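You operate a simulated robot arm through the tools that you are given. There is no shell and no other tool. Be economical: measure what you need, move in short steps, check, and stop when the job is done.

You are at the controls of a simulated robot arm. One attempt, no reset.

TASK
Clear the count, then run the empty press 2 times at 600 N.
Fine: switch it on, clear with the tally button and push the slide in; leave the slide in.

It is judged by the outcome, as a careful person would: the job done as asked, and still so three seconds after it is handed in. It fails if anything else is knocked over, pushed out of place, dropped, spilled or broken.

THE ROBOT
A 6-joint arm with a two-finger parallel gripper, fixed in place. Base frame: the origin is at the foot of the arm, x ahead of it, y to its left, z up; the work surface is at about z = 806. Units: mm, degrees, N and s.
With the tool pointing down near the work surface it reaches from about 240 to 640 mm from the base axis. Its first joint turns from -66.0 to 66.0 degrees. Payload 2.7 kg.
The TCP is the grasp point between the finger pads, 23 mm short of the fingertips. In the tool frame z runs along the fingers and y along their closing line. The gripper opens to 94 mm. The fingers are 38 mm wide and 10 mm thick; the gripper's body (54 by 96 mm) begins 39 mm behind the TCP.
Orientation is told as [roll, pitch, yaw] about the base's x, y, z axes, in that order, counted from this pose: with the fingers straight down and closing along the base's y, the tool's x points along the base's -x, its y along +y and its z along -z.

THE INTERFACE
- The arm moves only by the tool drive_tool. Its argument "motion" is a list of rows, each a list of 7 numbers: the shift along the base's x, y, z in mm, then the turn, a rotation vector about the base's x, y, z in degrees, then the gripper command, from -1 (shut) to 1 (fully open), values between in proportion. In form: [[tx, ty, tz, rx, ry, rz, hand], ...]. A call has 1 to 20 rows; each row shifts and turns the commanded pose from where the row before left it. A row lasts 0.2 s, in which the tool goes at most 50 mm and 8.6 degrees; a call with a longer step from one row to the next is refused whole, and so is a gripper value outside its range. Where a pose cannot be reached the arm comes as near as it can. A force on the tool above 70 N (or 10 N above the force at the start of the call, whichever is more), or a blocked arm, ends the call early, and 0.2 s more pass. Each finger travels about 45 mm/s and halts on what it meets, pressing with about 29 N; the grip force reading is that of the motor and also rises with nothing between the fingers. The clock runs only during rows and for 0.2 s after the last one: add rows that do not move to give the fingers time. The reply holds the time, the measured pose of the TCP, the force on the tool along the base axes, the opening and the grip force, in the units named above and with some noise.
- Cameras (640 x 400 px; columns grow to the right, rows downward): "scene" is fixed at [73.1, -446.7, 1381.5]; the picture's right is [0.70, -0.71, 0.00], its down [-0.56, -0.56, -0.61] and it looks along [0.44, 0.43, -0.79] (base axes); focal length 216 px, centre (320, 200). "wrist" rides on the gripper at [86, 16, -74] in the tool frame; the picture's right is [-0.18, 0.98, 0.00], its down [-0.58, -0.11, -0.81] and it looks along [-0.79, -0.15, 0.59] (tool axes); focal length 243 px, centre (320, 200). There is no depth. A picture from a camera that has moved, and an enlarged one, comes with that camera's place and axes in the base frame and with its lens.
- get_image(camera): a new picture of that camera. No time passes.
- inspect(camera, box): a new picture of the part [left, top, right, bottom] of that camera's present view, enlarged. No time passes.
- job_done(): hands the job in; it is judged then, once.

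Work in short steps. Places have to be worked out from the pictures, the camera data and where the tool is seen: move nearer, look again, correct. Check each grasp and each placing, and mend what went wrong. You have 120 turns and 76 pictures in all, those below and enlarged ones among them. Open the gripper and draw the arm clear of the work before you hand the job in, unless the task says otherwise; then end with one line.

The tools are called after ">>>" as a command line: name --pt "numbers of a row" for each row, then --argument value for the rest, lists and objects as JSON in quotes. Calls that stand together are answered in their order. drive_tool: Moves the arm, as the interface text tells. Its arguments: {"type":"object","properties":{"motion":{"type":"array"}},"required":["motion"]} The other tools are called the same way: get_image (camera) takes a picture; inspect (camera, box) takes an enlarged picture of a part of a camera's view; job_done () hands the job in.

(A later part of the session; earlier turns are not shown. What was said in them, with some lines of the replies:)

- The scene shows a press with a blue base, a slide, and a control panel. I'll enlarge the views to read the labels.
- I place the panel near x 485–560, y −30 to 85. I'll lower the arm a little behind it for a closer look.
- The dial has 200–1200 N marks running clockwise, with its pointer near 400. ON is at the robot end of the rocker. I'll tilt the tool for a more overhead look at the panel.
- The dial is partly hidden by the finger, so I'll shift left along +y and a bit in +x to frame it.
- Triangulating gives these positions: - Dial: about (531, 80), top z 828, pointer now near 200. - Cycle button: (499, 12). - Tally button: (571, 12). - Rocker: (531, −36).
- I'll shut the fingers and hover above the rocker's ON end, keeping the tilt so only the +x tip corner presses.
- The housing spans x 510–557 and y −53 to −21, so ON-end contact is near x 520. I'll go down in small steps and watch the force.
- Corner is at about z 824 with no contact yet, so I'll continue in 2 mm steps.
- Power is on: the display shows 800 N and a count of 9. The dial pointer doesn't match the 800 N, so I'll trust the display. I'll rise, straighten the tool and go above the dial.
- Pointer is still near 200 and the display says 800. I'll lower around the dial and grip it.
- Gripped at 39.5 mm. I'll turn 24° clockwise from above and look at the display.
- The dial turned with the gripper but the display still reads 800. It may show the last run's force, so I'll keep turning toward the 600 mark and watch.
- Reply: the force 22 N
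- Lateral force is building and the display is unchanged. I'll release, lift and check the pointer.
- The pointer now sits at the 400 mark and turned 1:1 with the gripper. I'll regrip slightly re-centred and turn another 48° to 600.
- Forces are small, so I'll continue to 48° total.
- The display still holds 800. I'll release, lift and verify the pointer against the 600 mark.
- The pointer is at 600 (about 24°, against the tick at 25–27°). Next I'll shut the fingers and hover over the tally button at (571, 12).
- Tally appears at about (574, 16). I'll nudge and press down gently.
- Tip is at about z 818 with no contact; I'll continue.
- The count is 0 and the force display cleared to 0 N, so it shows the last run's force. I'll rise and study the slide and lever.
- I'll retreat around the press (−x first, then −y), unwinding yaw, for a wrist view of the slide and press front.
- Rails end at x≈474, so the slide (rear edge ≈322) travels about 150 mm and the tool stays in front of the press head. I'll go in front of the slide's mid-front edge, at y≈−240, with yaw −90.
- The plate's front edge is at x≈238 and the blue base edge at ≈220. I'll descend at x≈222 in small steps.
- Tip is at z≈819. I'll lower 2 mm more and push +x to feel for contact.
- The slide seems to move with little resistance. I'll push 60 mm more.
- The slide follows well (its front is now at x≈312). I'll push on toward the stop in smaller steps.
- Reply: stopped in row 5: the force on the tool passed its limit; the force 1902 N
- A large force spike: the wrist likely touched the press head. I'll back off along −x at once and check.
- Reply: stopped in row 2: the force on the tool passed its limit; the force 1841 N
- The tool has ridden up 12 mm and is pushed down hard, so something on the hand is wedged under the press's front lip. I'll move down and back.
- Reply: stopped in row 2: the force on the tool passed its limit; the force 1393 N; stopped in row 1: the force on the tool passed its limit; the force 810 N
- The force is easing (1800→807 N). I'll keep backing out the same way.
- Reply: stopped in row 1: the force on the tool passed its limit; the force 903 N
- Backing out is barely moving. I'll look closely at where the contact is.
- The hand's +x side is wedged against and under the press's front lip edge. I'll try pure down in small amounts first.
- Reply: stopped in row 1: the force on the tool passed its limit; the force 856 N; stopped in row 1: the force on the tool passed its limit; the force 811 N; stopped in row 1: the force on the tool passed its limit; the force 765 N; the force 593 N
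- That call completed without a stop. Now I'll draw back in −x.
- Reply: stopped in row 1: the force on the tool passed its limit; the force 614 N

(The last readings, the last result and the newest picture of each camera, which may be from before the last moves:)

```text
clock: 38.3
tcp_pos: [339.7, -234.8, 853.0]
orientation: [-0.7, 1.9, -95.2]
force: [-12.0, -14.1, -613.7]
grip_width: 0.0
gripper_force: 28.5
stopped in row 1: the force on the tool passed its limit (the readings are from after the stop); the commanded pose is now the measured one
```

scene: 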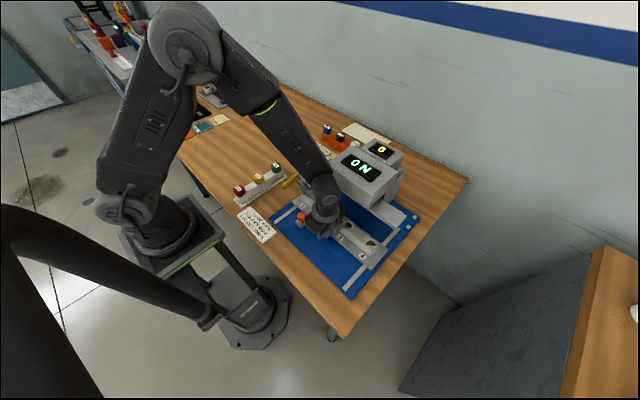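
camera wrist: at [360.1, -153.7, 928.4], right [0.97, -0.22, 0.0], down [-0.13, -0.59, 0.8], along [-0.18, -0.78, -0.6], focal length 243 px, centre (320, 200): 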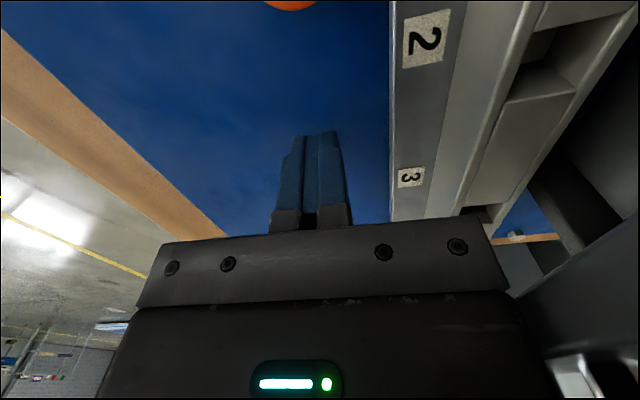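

>>> drive_tool --pt "0 0 10 0 0 0 -1" --pt "0 0 10 0 0 0 -1" --pt "0 0 0 0 0 0 -1"

```text
clock: 38.7
tcp_pos: [338.4, -233.9, 852.7]
orientation: [-1.2, 2.4, -96.2]
force: [-27.2, -8.3, -544.1]
grip_width: 0.0
gripper_force: 28.9
stopped in row 2: the force on the tool passed its limit (the readings are from after the stop); the commanded pose is now the measured one
```

The contact is slowly pushing the tool −x, +y, yaw − and pitch +. I'll follow that escape direction.

>>> drive_tool --pt "-8 5 3 -2 2 -5 -1" --pt "-8 5 3 -1 2 -3 -1" --pt "-15 0 0 0 0 0 -1" --pt "-20 0 0 0 0 0 -1"

```text
clock: 39.0
tcp_pos: [336.4, -233.7, 851.6]
orientation: [-1.5, 2.3, -96.9]
force: [-24.3, -28.0, -463.4]
grip_width: 0.0
gripper_force: 29.4
stopped in row 1: the force on the tool passed its limit (the readings are from after the stop); the commanded pose is now the measured one
```

Progress: x 336.4, force 463. I'll repeat it.

>>> drive_tool --pt "-15 5 3 -2 2 -5 -1" --pt "-10 5 3 -1 2 -3 -1" --pt "-15 0 0 0 0 0 -1" --pt "-20 0 0 0 0 0 -1"

```text
clock: 39.3
tcp_pos: [336.6, -234.0, 852.9]
orientation: [-1.7, 2.2, -97.4]
force: [-2.3, -11.6, -301.0]
grip_width: 0.0
gripper_force: 29.2
stopped in row 1: the force on the tool passed its limit (the readings are from after the stop); the commanded pose is now the measured one
```

>>> drive_tool --pt "-15 5 3 -2 2 -5 -1" --pt "-10 5 3 -1 2 -3 -1" --pt "-15 0 0 0 0 0 -1" --pt "-20 0 0 0 0 0 -1"

```text
clock: 39.6
tcp_pos: [336.2, -233.0, 852.7]
orientation: [-1.9, 2.0, -97.9]
force: [-15.3, -18.0, -286.0]
grip_width: 0.0
gripper_force: 28.9
stopped in row 1: the force on the tool passed its limit (the readings are from after the stop); the commanded pose is now the measured one
```

>>> drive_tool --pt "-20 0 0 -2 0 -5 -1" --pt "-20 0 0 0 0 0 -1" --pt "-15 0 0 0 0 0 -1"

>>> get_image --camera "scene"

```text
clock: 39.9
tcp_pos: [336.1, -233.6, 851.3]
orientation: [-1.4, 1.8, -98.2]
force: [27.9, -11.3, -120.5]
grip_width: 0.0
gripper_force: 28.9
stopped in row 1: the force on the tool passed its limit (the readings are from after the stop); the commanded pose is now the measured one
```

```text
34 pictures are left
```

scene: 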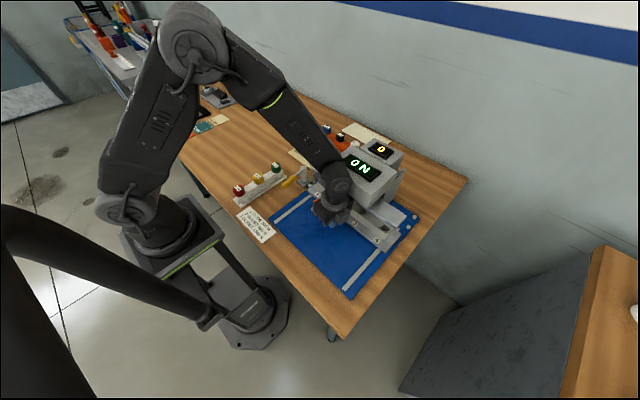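

Force is down to 120 N. I'll continue retreating.

>>> drive_tool --pt "-20 0 0 0 0 -3 -1" --pt "-20 0 0 0 0 0 -1" --pt "-15 0 0 0 0 0 -1"

```text
clock: 40.2
tcp_pos: [337.2, -234.1, 852.2]
orientation: [-1.0, 1.7, -98.5]
force: [25.4, -4.1, -69.2]
grip_width: 0.0
gripper_force: 28.5
stopped in row 1: the force on the tool passed its limit (the readings are from after the stop); the commanded pose is now the measured one
```

>>> drive_tool --pt "-20 0 0 0 0 -3 -1" --pt "-20 0 0 0 0 0 -1" --pt "-15 0 0 0 0 0 -1"

```text
clock: 41.0
tcp_pos: [278.0, -233.1, 852.8]
orientation: [-1.0, 1.6, -101.3]
force: [0.2, -0.1, -0.2]
grip_width: 0.0
gripper_force: 29.3
```

Free: the tool moved 58 mm back with zero force. Now I'll check the press and slide.

>>> drive_tool --pt "-10 0 20 1 -1.6 8 -1" --pt "-10 0 40 0 0 3 -1" --pt "0 0 40 0 0 0 -1" --pt "0 0 0 0 0 0 -1"

>>> inspect --camera "scene" --box '[230, 110, 450, 290]'

>>> get_image --camera "wrist"

```text
clock: 42.0
tcp_pos: [260.2, -232.7, 953.0]
orientation: [0.5, 2.8, -90.2]
force: [0.5, 0.2, -0.1]
grip_width: 0.2
gripper_force: 28.9
```

```text
2.22 times, centred on (340, 200) of scene
camera zoom: at [73.1, -446.7, 1381.5], right [0.7, -0.71, 0.0], down [-0.56, -0.56, -0.61], along [0.44, 0.43, -0.79], focal length 480 px, centre (276, 200)
```

zoom: 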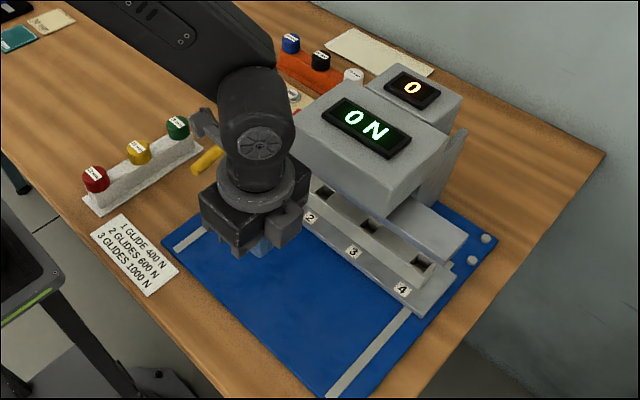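

```text
32 pictures are left
camera wrist: at [274.7, -149.8, 1032.7], right [0.98, -0.19, 0.0], down [-0.12, -0.62, 0.78], along [-0.15, -0.76, -0.63], focal length 243 px, centre (320, 200)
```

wrist: 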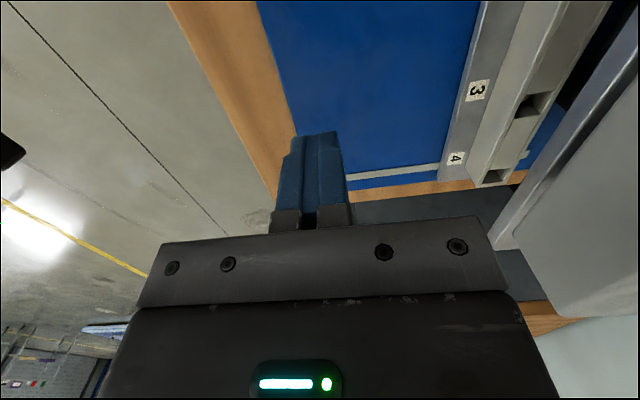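

The press looks intact, and the slide front is at x≈375 with about 15 mm left. I'll finish by pushing the orange knob, which sits ahead of the plate, with yaw 0 and the hand leaning back to stay clear of the lip. First I'll turn and view the knob.

>>> drive_tool --pt "0 8 0 0 0 8 -1" --pt "0 8 0 0 0 8 -1" --pt "0 8 0 0 0 8 -1" --pt "0 8 0 0 0 8 -1" --pt "0 8 0 0 0 8 -1" --pt "0 8 0 0 0 8 -1" --pt "0 8 0 0 0 8 -1" --pt "0 8 0 0 0 8 -1" --pt "0 8 0 0 0 8 -1" --pt "0 8 0 0 0 8 -1" --pt "0 0 0 0 0 8 -1" --pt "0 0 0 0 0 2 -1" --pt "0 0 0 0 0 0 -1"

>>> get_image --camera "wrist"

>>> inspect --camera "scene" --box '[230, 110, 450, 290]'

```text
clock: 44.8
tcp_pos: [258.8, -152.5, 952.6]
orientation: [0.4, 2.8, -0.2]
force: [0.1, 0.7, 0.2]
grip_width: 0.0
gripper_force: 29.1
```

```text
31 pictures are left
camera wrist: at [175.7, -136.3, 1032.1], right [0.19, 0.98, 0.0], down [0.62, -0.12, 0.78], along [0.76, -0.15, -0.63], focal length 243 px, centre (320, 200)
```

wrist: 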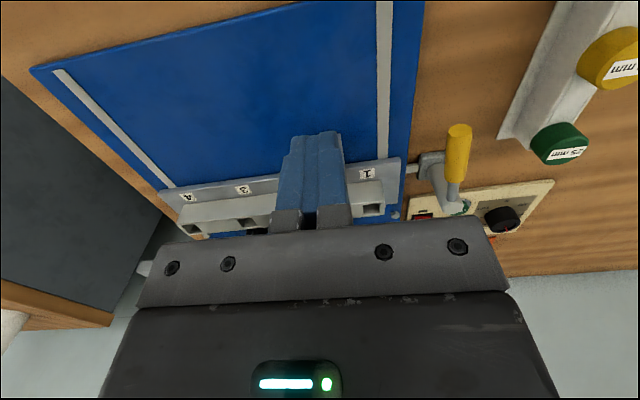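

```text
2.22 times, centred on (340, 200) of scene
camera zoom: at [73.1, -446.7, 1381.5], right [0.7, -0.71, 0.0], down [-0.56, -0.56, -0.61], along [0.44, 0.43, -0.79], focal length 480 px, centre (276, 200)
```

zoom: 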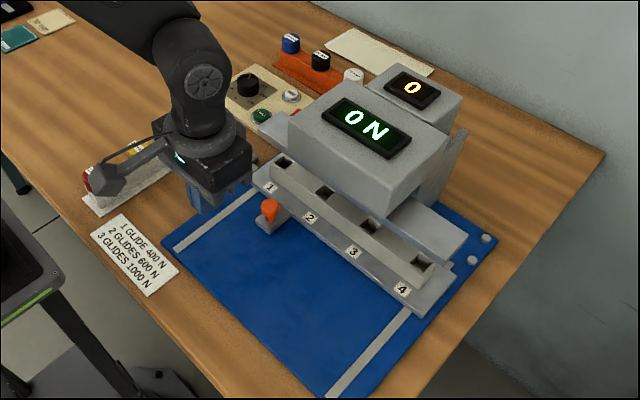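

The knob's centre is about (348, −166) with its top near z 860. I'll lean the hand back 12° and come down behind it.

>>> drive_tool --pt "10 -5 -20 0 -5 0 -1" --pt "10 -5 -25 0 -5 0 -1" --pt "10 -4 -25 0 -5 0 -1" --pt "5 0 -16 0 0 0 -1" --pt "0 0 0 0 0 0 -1"

>>> get_image --camera "wrist"

>>> inspect --camera "scene" --box '[270, 140, 380, 230]'

```text
clock: 46.0
tcp_pos: [294.0, -166.9, 866.4]
orientation: [0.3, -12.2, -0.3]
force: [0.0, -0.6, -0.2]
grip_width: 0.0
gripper_force: 28.8
```

```text
29 pictures are left
camera wrist: at [193.4, -150.4, 921.1], right [0.18, 0.98, 0.05], down [0.4, -0.12, 0.91], along [0.9, -0.15, -0.41], focal length 243 px, centre (320, 200)
```

wrist: 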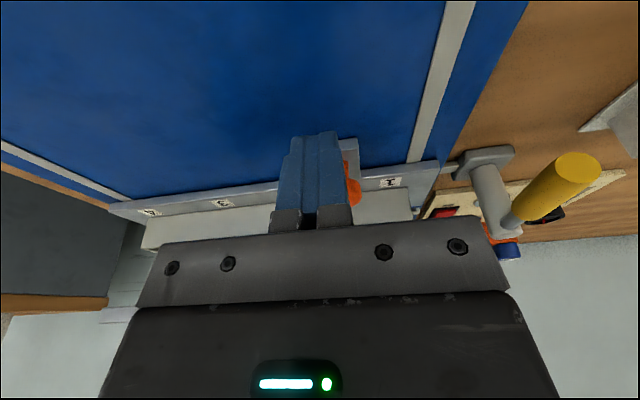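

```text
4.44 times, centred on (325, 185) of scene
camera zoom: at [73.1, -446.7, 1381.5], right [0.7, -0.71, 0.0], down [-0.56, -0.56, -0.61], along [0.44, 0.43, -0.79], focal length 961 px, centre (298, 267)
```

zoom: 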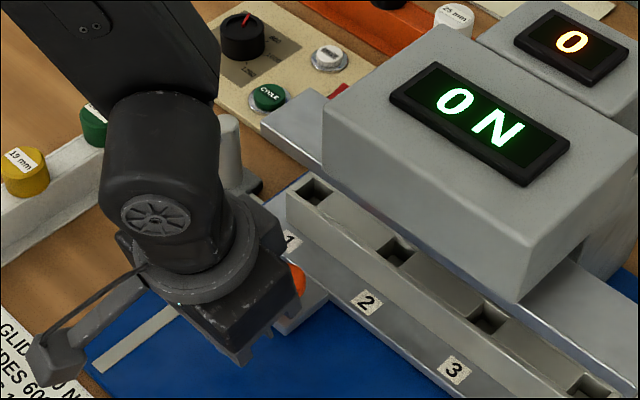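

The knob is slightly to the +y side (y≈−158). I'll shift y and push forward gently.

>>> drive_tool --pt "0 8 0 0 0 0 -1" --pt "6 0 0 0 0 0 -1" --pt "6 0 0 0 0 0 -1" --pt "5 0 0 0 0 0 -1" --pt "4 0 0 0 0 0 -1" --pt "3 0 0 0 0 0 -1" --pt "0 0 0 0 0 0 -1"

>>> inspect --camera "scene" --box '[270, 140, 380, 230]'

```text
clock: 47.6
tcp_pos: [316.4, -159.3, 866.8]
orientation: [0.7, -11.9, -0.4]
force: [-20.0, -3.4, 8.7]
grip_width: 0.1
gripper_force: 29.2
```

```text
4.44 times, centred on (325, 185) of scene
camera zoom: at [72.5, -446.7, 1381.5], right [0.7, -0.71, 0.0], down [-0.56, -0.56, -0.61], along [0.44, 0.43, -0.79], focal length 961 px, centre (298, 267)
```

zoom: 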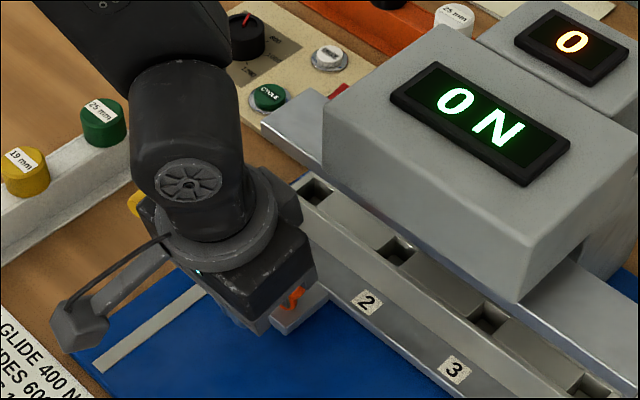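

Now there is 20 N of resistance where it slid freely before, and the slide hasn't moved, so it's likely at its stop. I'll push a little more to confirm.

>>> drive_tool --pt "2 0 0 0 0 0 -1" --pt "2 0 0 0 0 0 -1" --pt "0 0 0 0 0 0 -1"

>>> inspect --camera "scene" --box '[270, 140, 380, 230]'

```text
clock: 48.4
tcp_pos: [316.8, -158.2, 865.4]
orientation: [0.9, -11.5, -0.4]
force: [-47.2, -13.5, 20.0]
grip_width: 0.2
gripper_force: 29.2
```

```text
4.44 times, centred on (325, 185) of scene
camera zoom: at [71.8, -446.9, 1381.5], right [0.7, -0.71, 0.0], down [-0.56, -0.56, -0.61], along [0.44, 0.43, -0.79], focal length 961 px, centre (298, 267)
```

zoom: 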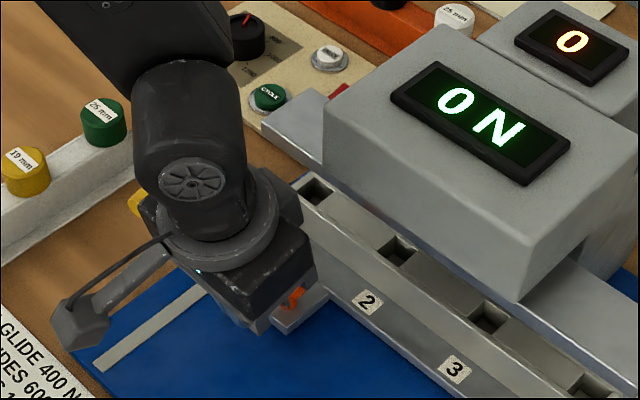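

The slide is hard against its stop. I'll back away, rise, straighten and travel to above the cycle button at (499, 12).

>>> drive_tool --pt "-10 0 0 0 0 0 -1" --pt "-15 0 10 0 0 0 -1" --pt "0 0 40 0 6 0 -1" --pt "0 20 40 0 6 0 -1" --pt "0 40 10 0 0 0 -1" --pt "10 40 0 0 0 0 -1" --pt "30 40 0 0 0 0 -1" --pt "35 30 0 0 0 0 -1" --pt "40 0 -20 0 0 0 -1" --pt "45 0 -20 0 0 0 -1" --pt "45 0 -20 0 0 0 -1" --pt "0 0 -20 0 0 0 -1" --pt "0 0 0 0 0 0 -1"

>>> inspect --camera "scene" --box '[260, 115, 420, 225]'

>>> get_image --camera "wrist"

```text
clock: 51.2
tcp_pos: [504.0, 10.6, 887.8]
orientation: [0.4, -0.1, -0.4]
force: [0.2, 0.2, -0.8]
grip_width: 0.0
gripper_force: 28.9
```

```text
3.64 times, centred on (340, 170) of scene
camera zoom: at [73.1, -446.7, 1381.5], right [0.7, -0.71, 0.0], down [-0.56, -0.56, -0.61], along [0.44, 0.43, -0.79], focal length 786 px, centre (247, 309)
```

zoom: 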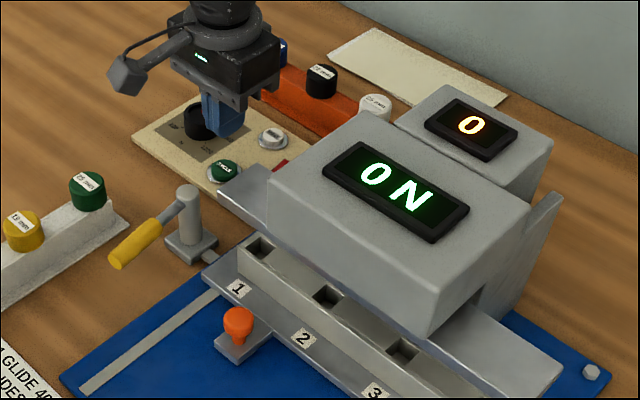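

```text
24 pictures are left
camera wrist: at [415.1, 26.9, 961.9], right [0.19, 0.98, 0.01], down [0.58, -0.12, 0.81], along [0.79, -0.15, -0.59], focal length 243 px, centre (320, 200)
```

wrist: 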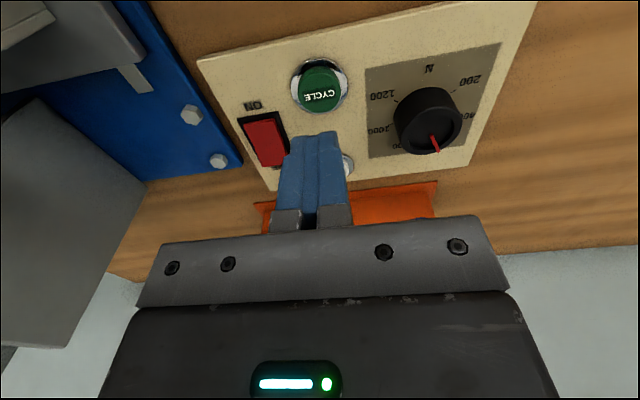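

The cycle cap is at (497, 12). I'll align and press down to contact.

>>> drive_tool --pt "-7 1 -20 0 0 0 -1" --pt "0 0 -20 0 0 0 -1" --pt "0 0 -5 0 0 0 -1" --pt "0 0 -2 0 0 0 -1" --pt "0 0 -2 0 0 0 -1" --pt "0 0 0 0 0 0 -1"

```text
clock: 52.6
tcp_pos: [496.0, 11.9, 839.1]
orientation: [0.4, -0.2, -0.2]
force: [-1.1, 1.2, 2.1]
grip_width: 0.0
gripper_force: 28.7
```

>>> inspect --camera "scene" --box '[260, 115, 420, 225]'

```text
3.64 times, centred on (340, 170) of scene
camera zoom: at [73.1, -446.7, 1381.5], right [0.7, -0.71, 0.0], down [-0.56, -0.56, -0.61], along [0.44, 0.43, -0.79], focal length 786 px, centre (247, 309)
```

zoom: 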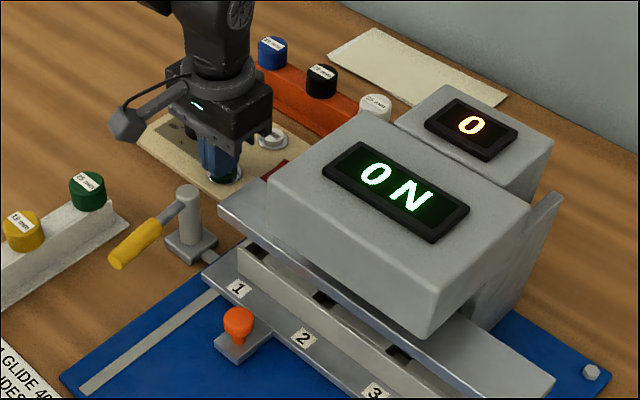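

The ram plate is coming down, so the cycle started. I'll lift off the button and wait for it to finish.

>>> drive_tool --pt "0 0 5 0 0 0 -1" --pt "0 0 10 0 0 0 -1" --pt "0 0 0 0 0 0 -1" --pt "0 0 0 0 0 0 -1" --pt "0 0 0 0 0 0 -1" --pt "0 0 0 0 0 0 -1" --pt "0 0 0 0 0 0 -1" --pt "0 0 0 0 0 0 -1" --pt "0 0 0 0 0 0 -1" --pt "0 0 0 0 0 0 -1" --pt "0 0 0 0 0 0 -1" --pt "0 0 0 0 0 0 -1"

>>> inspect --camera "scene" --box '[260, 115, 420, 225]'

```text
clock: 55.2
tcp_pos: [496.4, 11.1, 853.5]
orientation: [0.4, -0.2, -0.3]
force: [0.5, 0.9, -0.9]
grip_width: 0.0
gripper_force: 28.9
```

```text
3.64 times, centred on (340, 170) of scene
camera zoom: at [73.1, -446.7, 1381.5], right [0.7, -0.71, 0.0], down [-0.56, -0.56, -0.61], along [0.44, 0.43, -0.79], focal length 786 px, centre (247, 309)
```

zoom: 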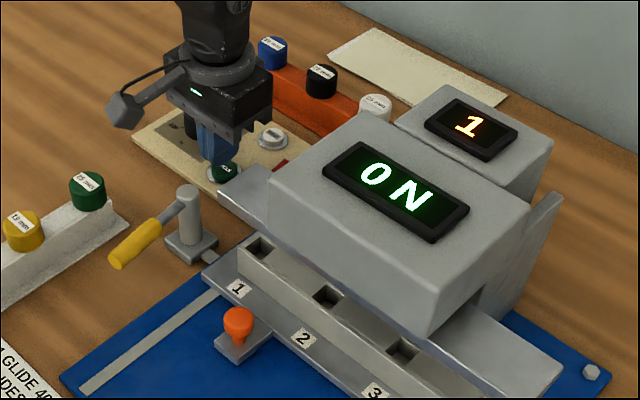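

The count is 1 but the force display reads 0 N. I'll press again and watch the display during the stroke.

>>> drive_tool --pt "0 0 -10 0 0 0 -1" --pt "0 0 -3 0 0 0 -1" --pt "0 0 -2 0 0 0 -1" --pt "0 0 0 0 0 0 -1" --pt "0 0 10 0 0 0 -1" --pt "0 0 5 0 0 0 -1"

>>> inspect --camera "scene" --box '[260, 115, 420, 225]'

```text
clock: 56.6
tcp_pos: [495.9, 12.3, 854.1]
orientation: [0.5, -0.1, -0.3]
force: [0.3, -0.3, 0.0]
grip_width: 0.0
gripper_force: 29.2
```

```text
3.64 times, centred on (340, 170) of scene
camera zoom: at [73.1, -446.7, 1381.5], right [0.7, -0.71, 0.0], down [-0.56, -0.56, -0.61], along [0.44, 0.43, -0.79], focal length 786 px, centre (247, 309)
```

zoom: 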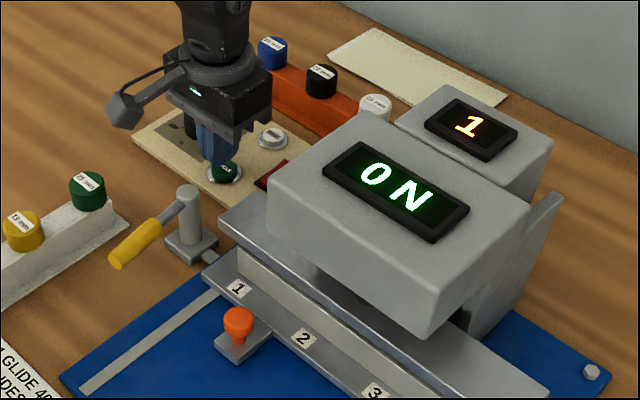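

>>> drive_tool --pt "0 0 0 0 0 0 -1" --pt "0 0 0 0 0 0 -1"

>>> inspect --camera "scene" --box '[260, 115, 420, 225]'

```text
clock: 57.2
tcp_pos: [495.4, 12.8, 854.3]
orientation: [0.4, -0.2, -0.3]
force: [-0.3, 0.1, -0.4]
grip_width: 0.0
gripper_force: 29.2
```

```text
3.64 times, centred on (340, 170) of scene
camera zoom: at [73.1, -446.7, 1381.5], right [0.7, -0.71, 0.0], down [-0.56, -0.56, -0.61], along [0.44, 0.43, -0.79], focal length 786 px, centre (247, 309)
```

zoom: 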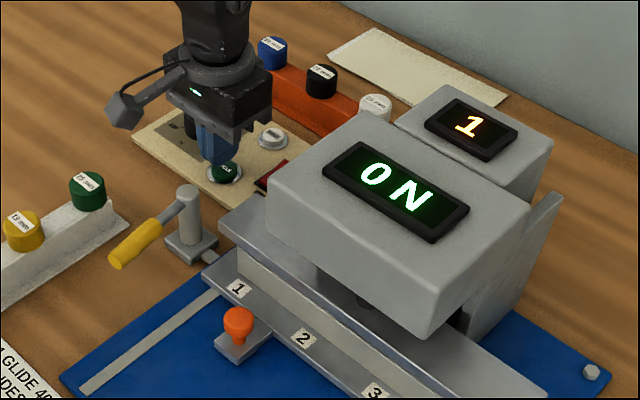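

The ram goes fully down with no part under it, so 0 N measured on an empty press is plausible. I'll wait for the stroke to finish and check the count.

>>> drive_tool --pt "0 0 20 0 0 0 -1" --pt "0 0 30 0 0 0 -1" --pt "-20 0 30 0 0 0 -1" --pt "-40 10 20 0 0 0 -1" --pt "-45 20 0 0 0 0 -1" --pt "-45 20 0 0 0 0 -1" --pt "-25 0 0 0 0 0 0" --pt "0 0 0 0 0 0 1" --pt "0 0 0 0 0 0 1" --pt "0 0 0 0 0 0 1" --pt "0 0 0 0 0 0 1"

>>> inspect --camera "scene" --box '[230, 110, 430, 260]'

>>> inspect --camera "wrist" --box '[150, 0, 470, 200]'

```text
clock: 59.6
tcp_pos: [320.3, 62.4, 954.2]
orientation: [0.5, -0.3, -0.3]
force: [-0.5, -0.2, -0.4]
grip_width: 94.1
gripper_force: 0.0
```

```text
2.67 times, centred on (330, 185) of scene
camera zoom: at [73.1, -446.7, 1381.5], right [0.7, -0.71, 0.0], down [-0.56, -0.56, -0.61], along [0.44, 0.43, -0.79], focal length 577 px, centre (293, 240)
```

zoom: 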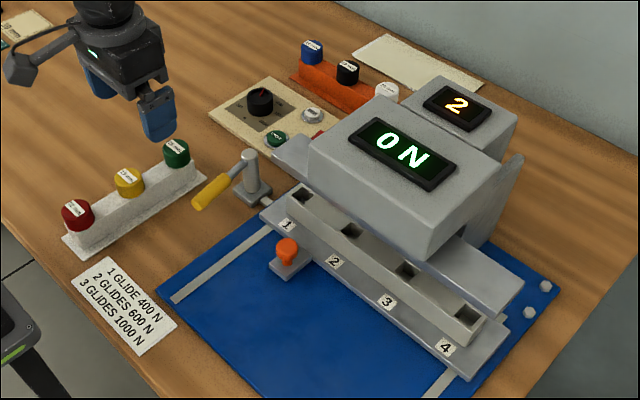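

```text
2.00 times, centred on (310, 100) of wrist
camera zoom: at [233.2, 77.6, 1028.3], right [0.19, 0.98, 0.01], down [0.58, -0.12, 0.81], along [0.79, -0.15, -0.59], focal length 485 px, centre (340, 400)
```

zoom: 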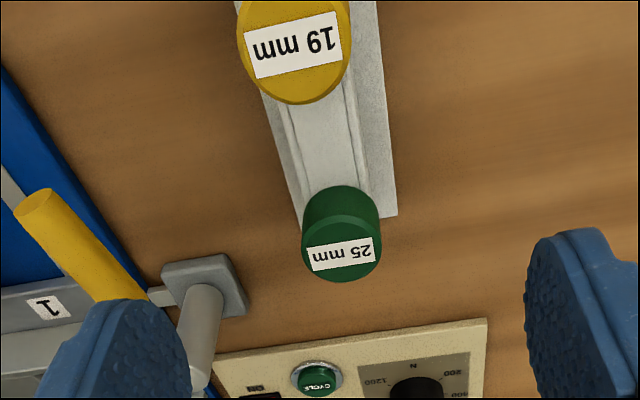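

The count reads 2, the slide is in, the dial is at 600 and the power is on. The gripper is open and the arm is clear, so I'm handing in.

>>> job_done

```text
The job is handed in.
```

The press is on, the count was cleared to 0 and now reads 2 after two empty runs with the dial at 600 N, and the slide is in; the force display read 0 N on both runs, so I set 600 N by the dial mark alone, and while I pushed the slide in the hand jammed under the press's front lip at up to about 1,800 N, with no damage or shift visible afterwards.
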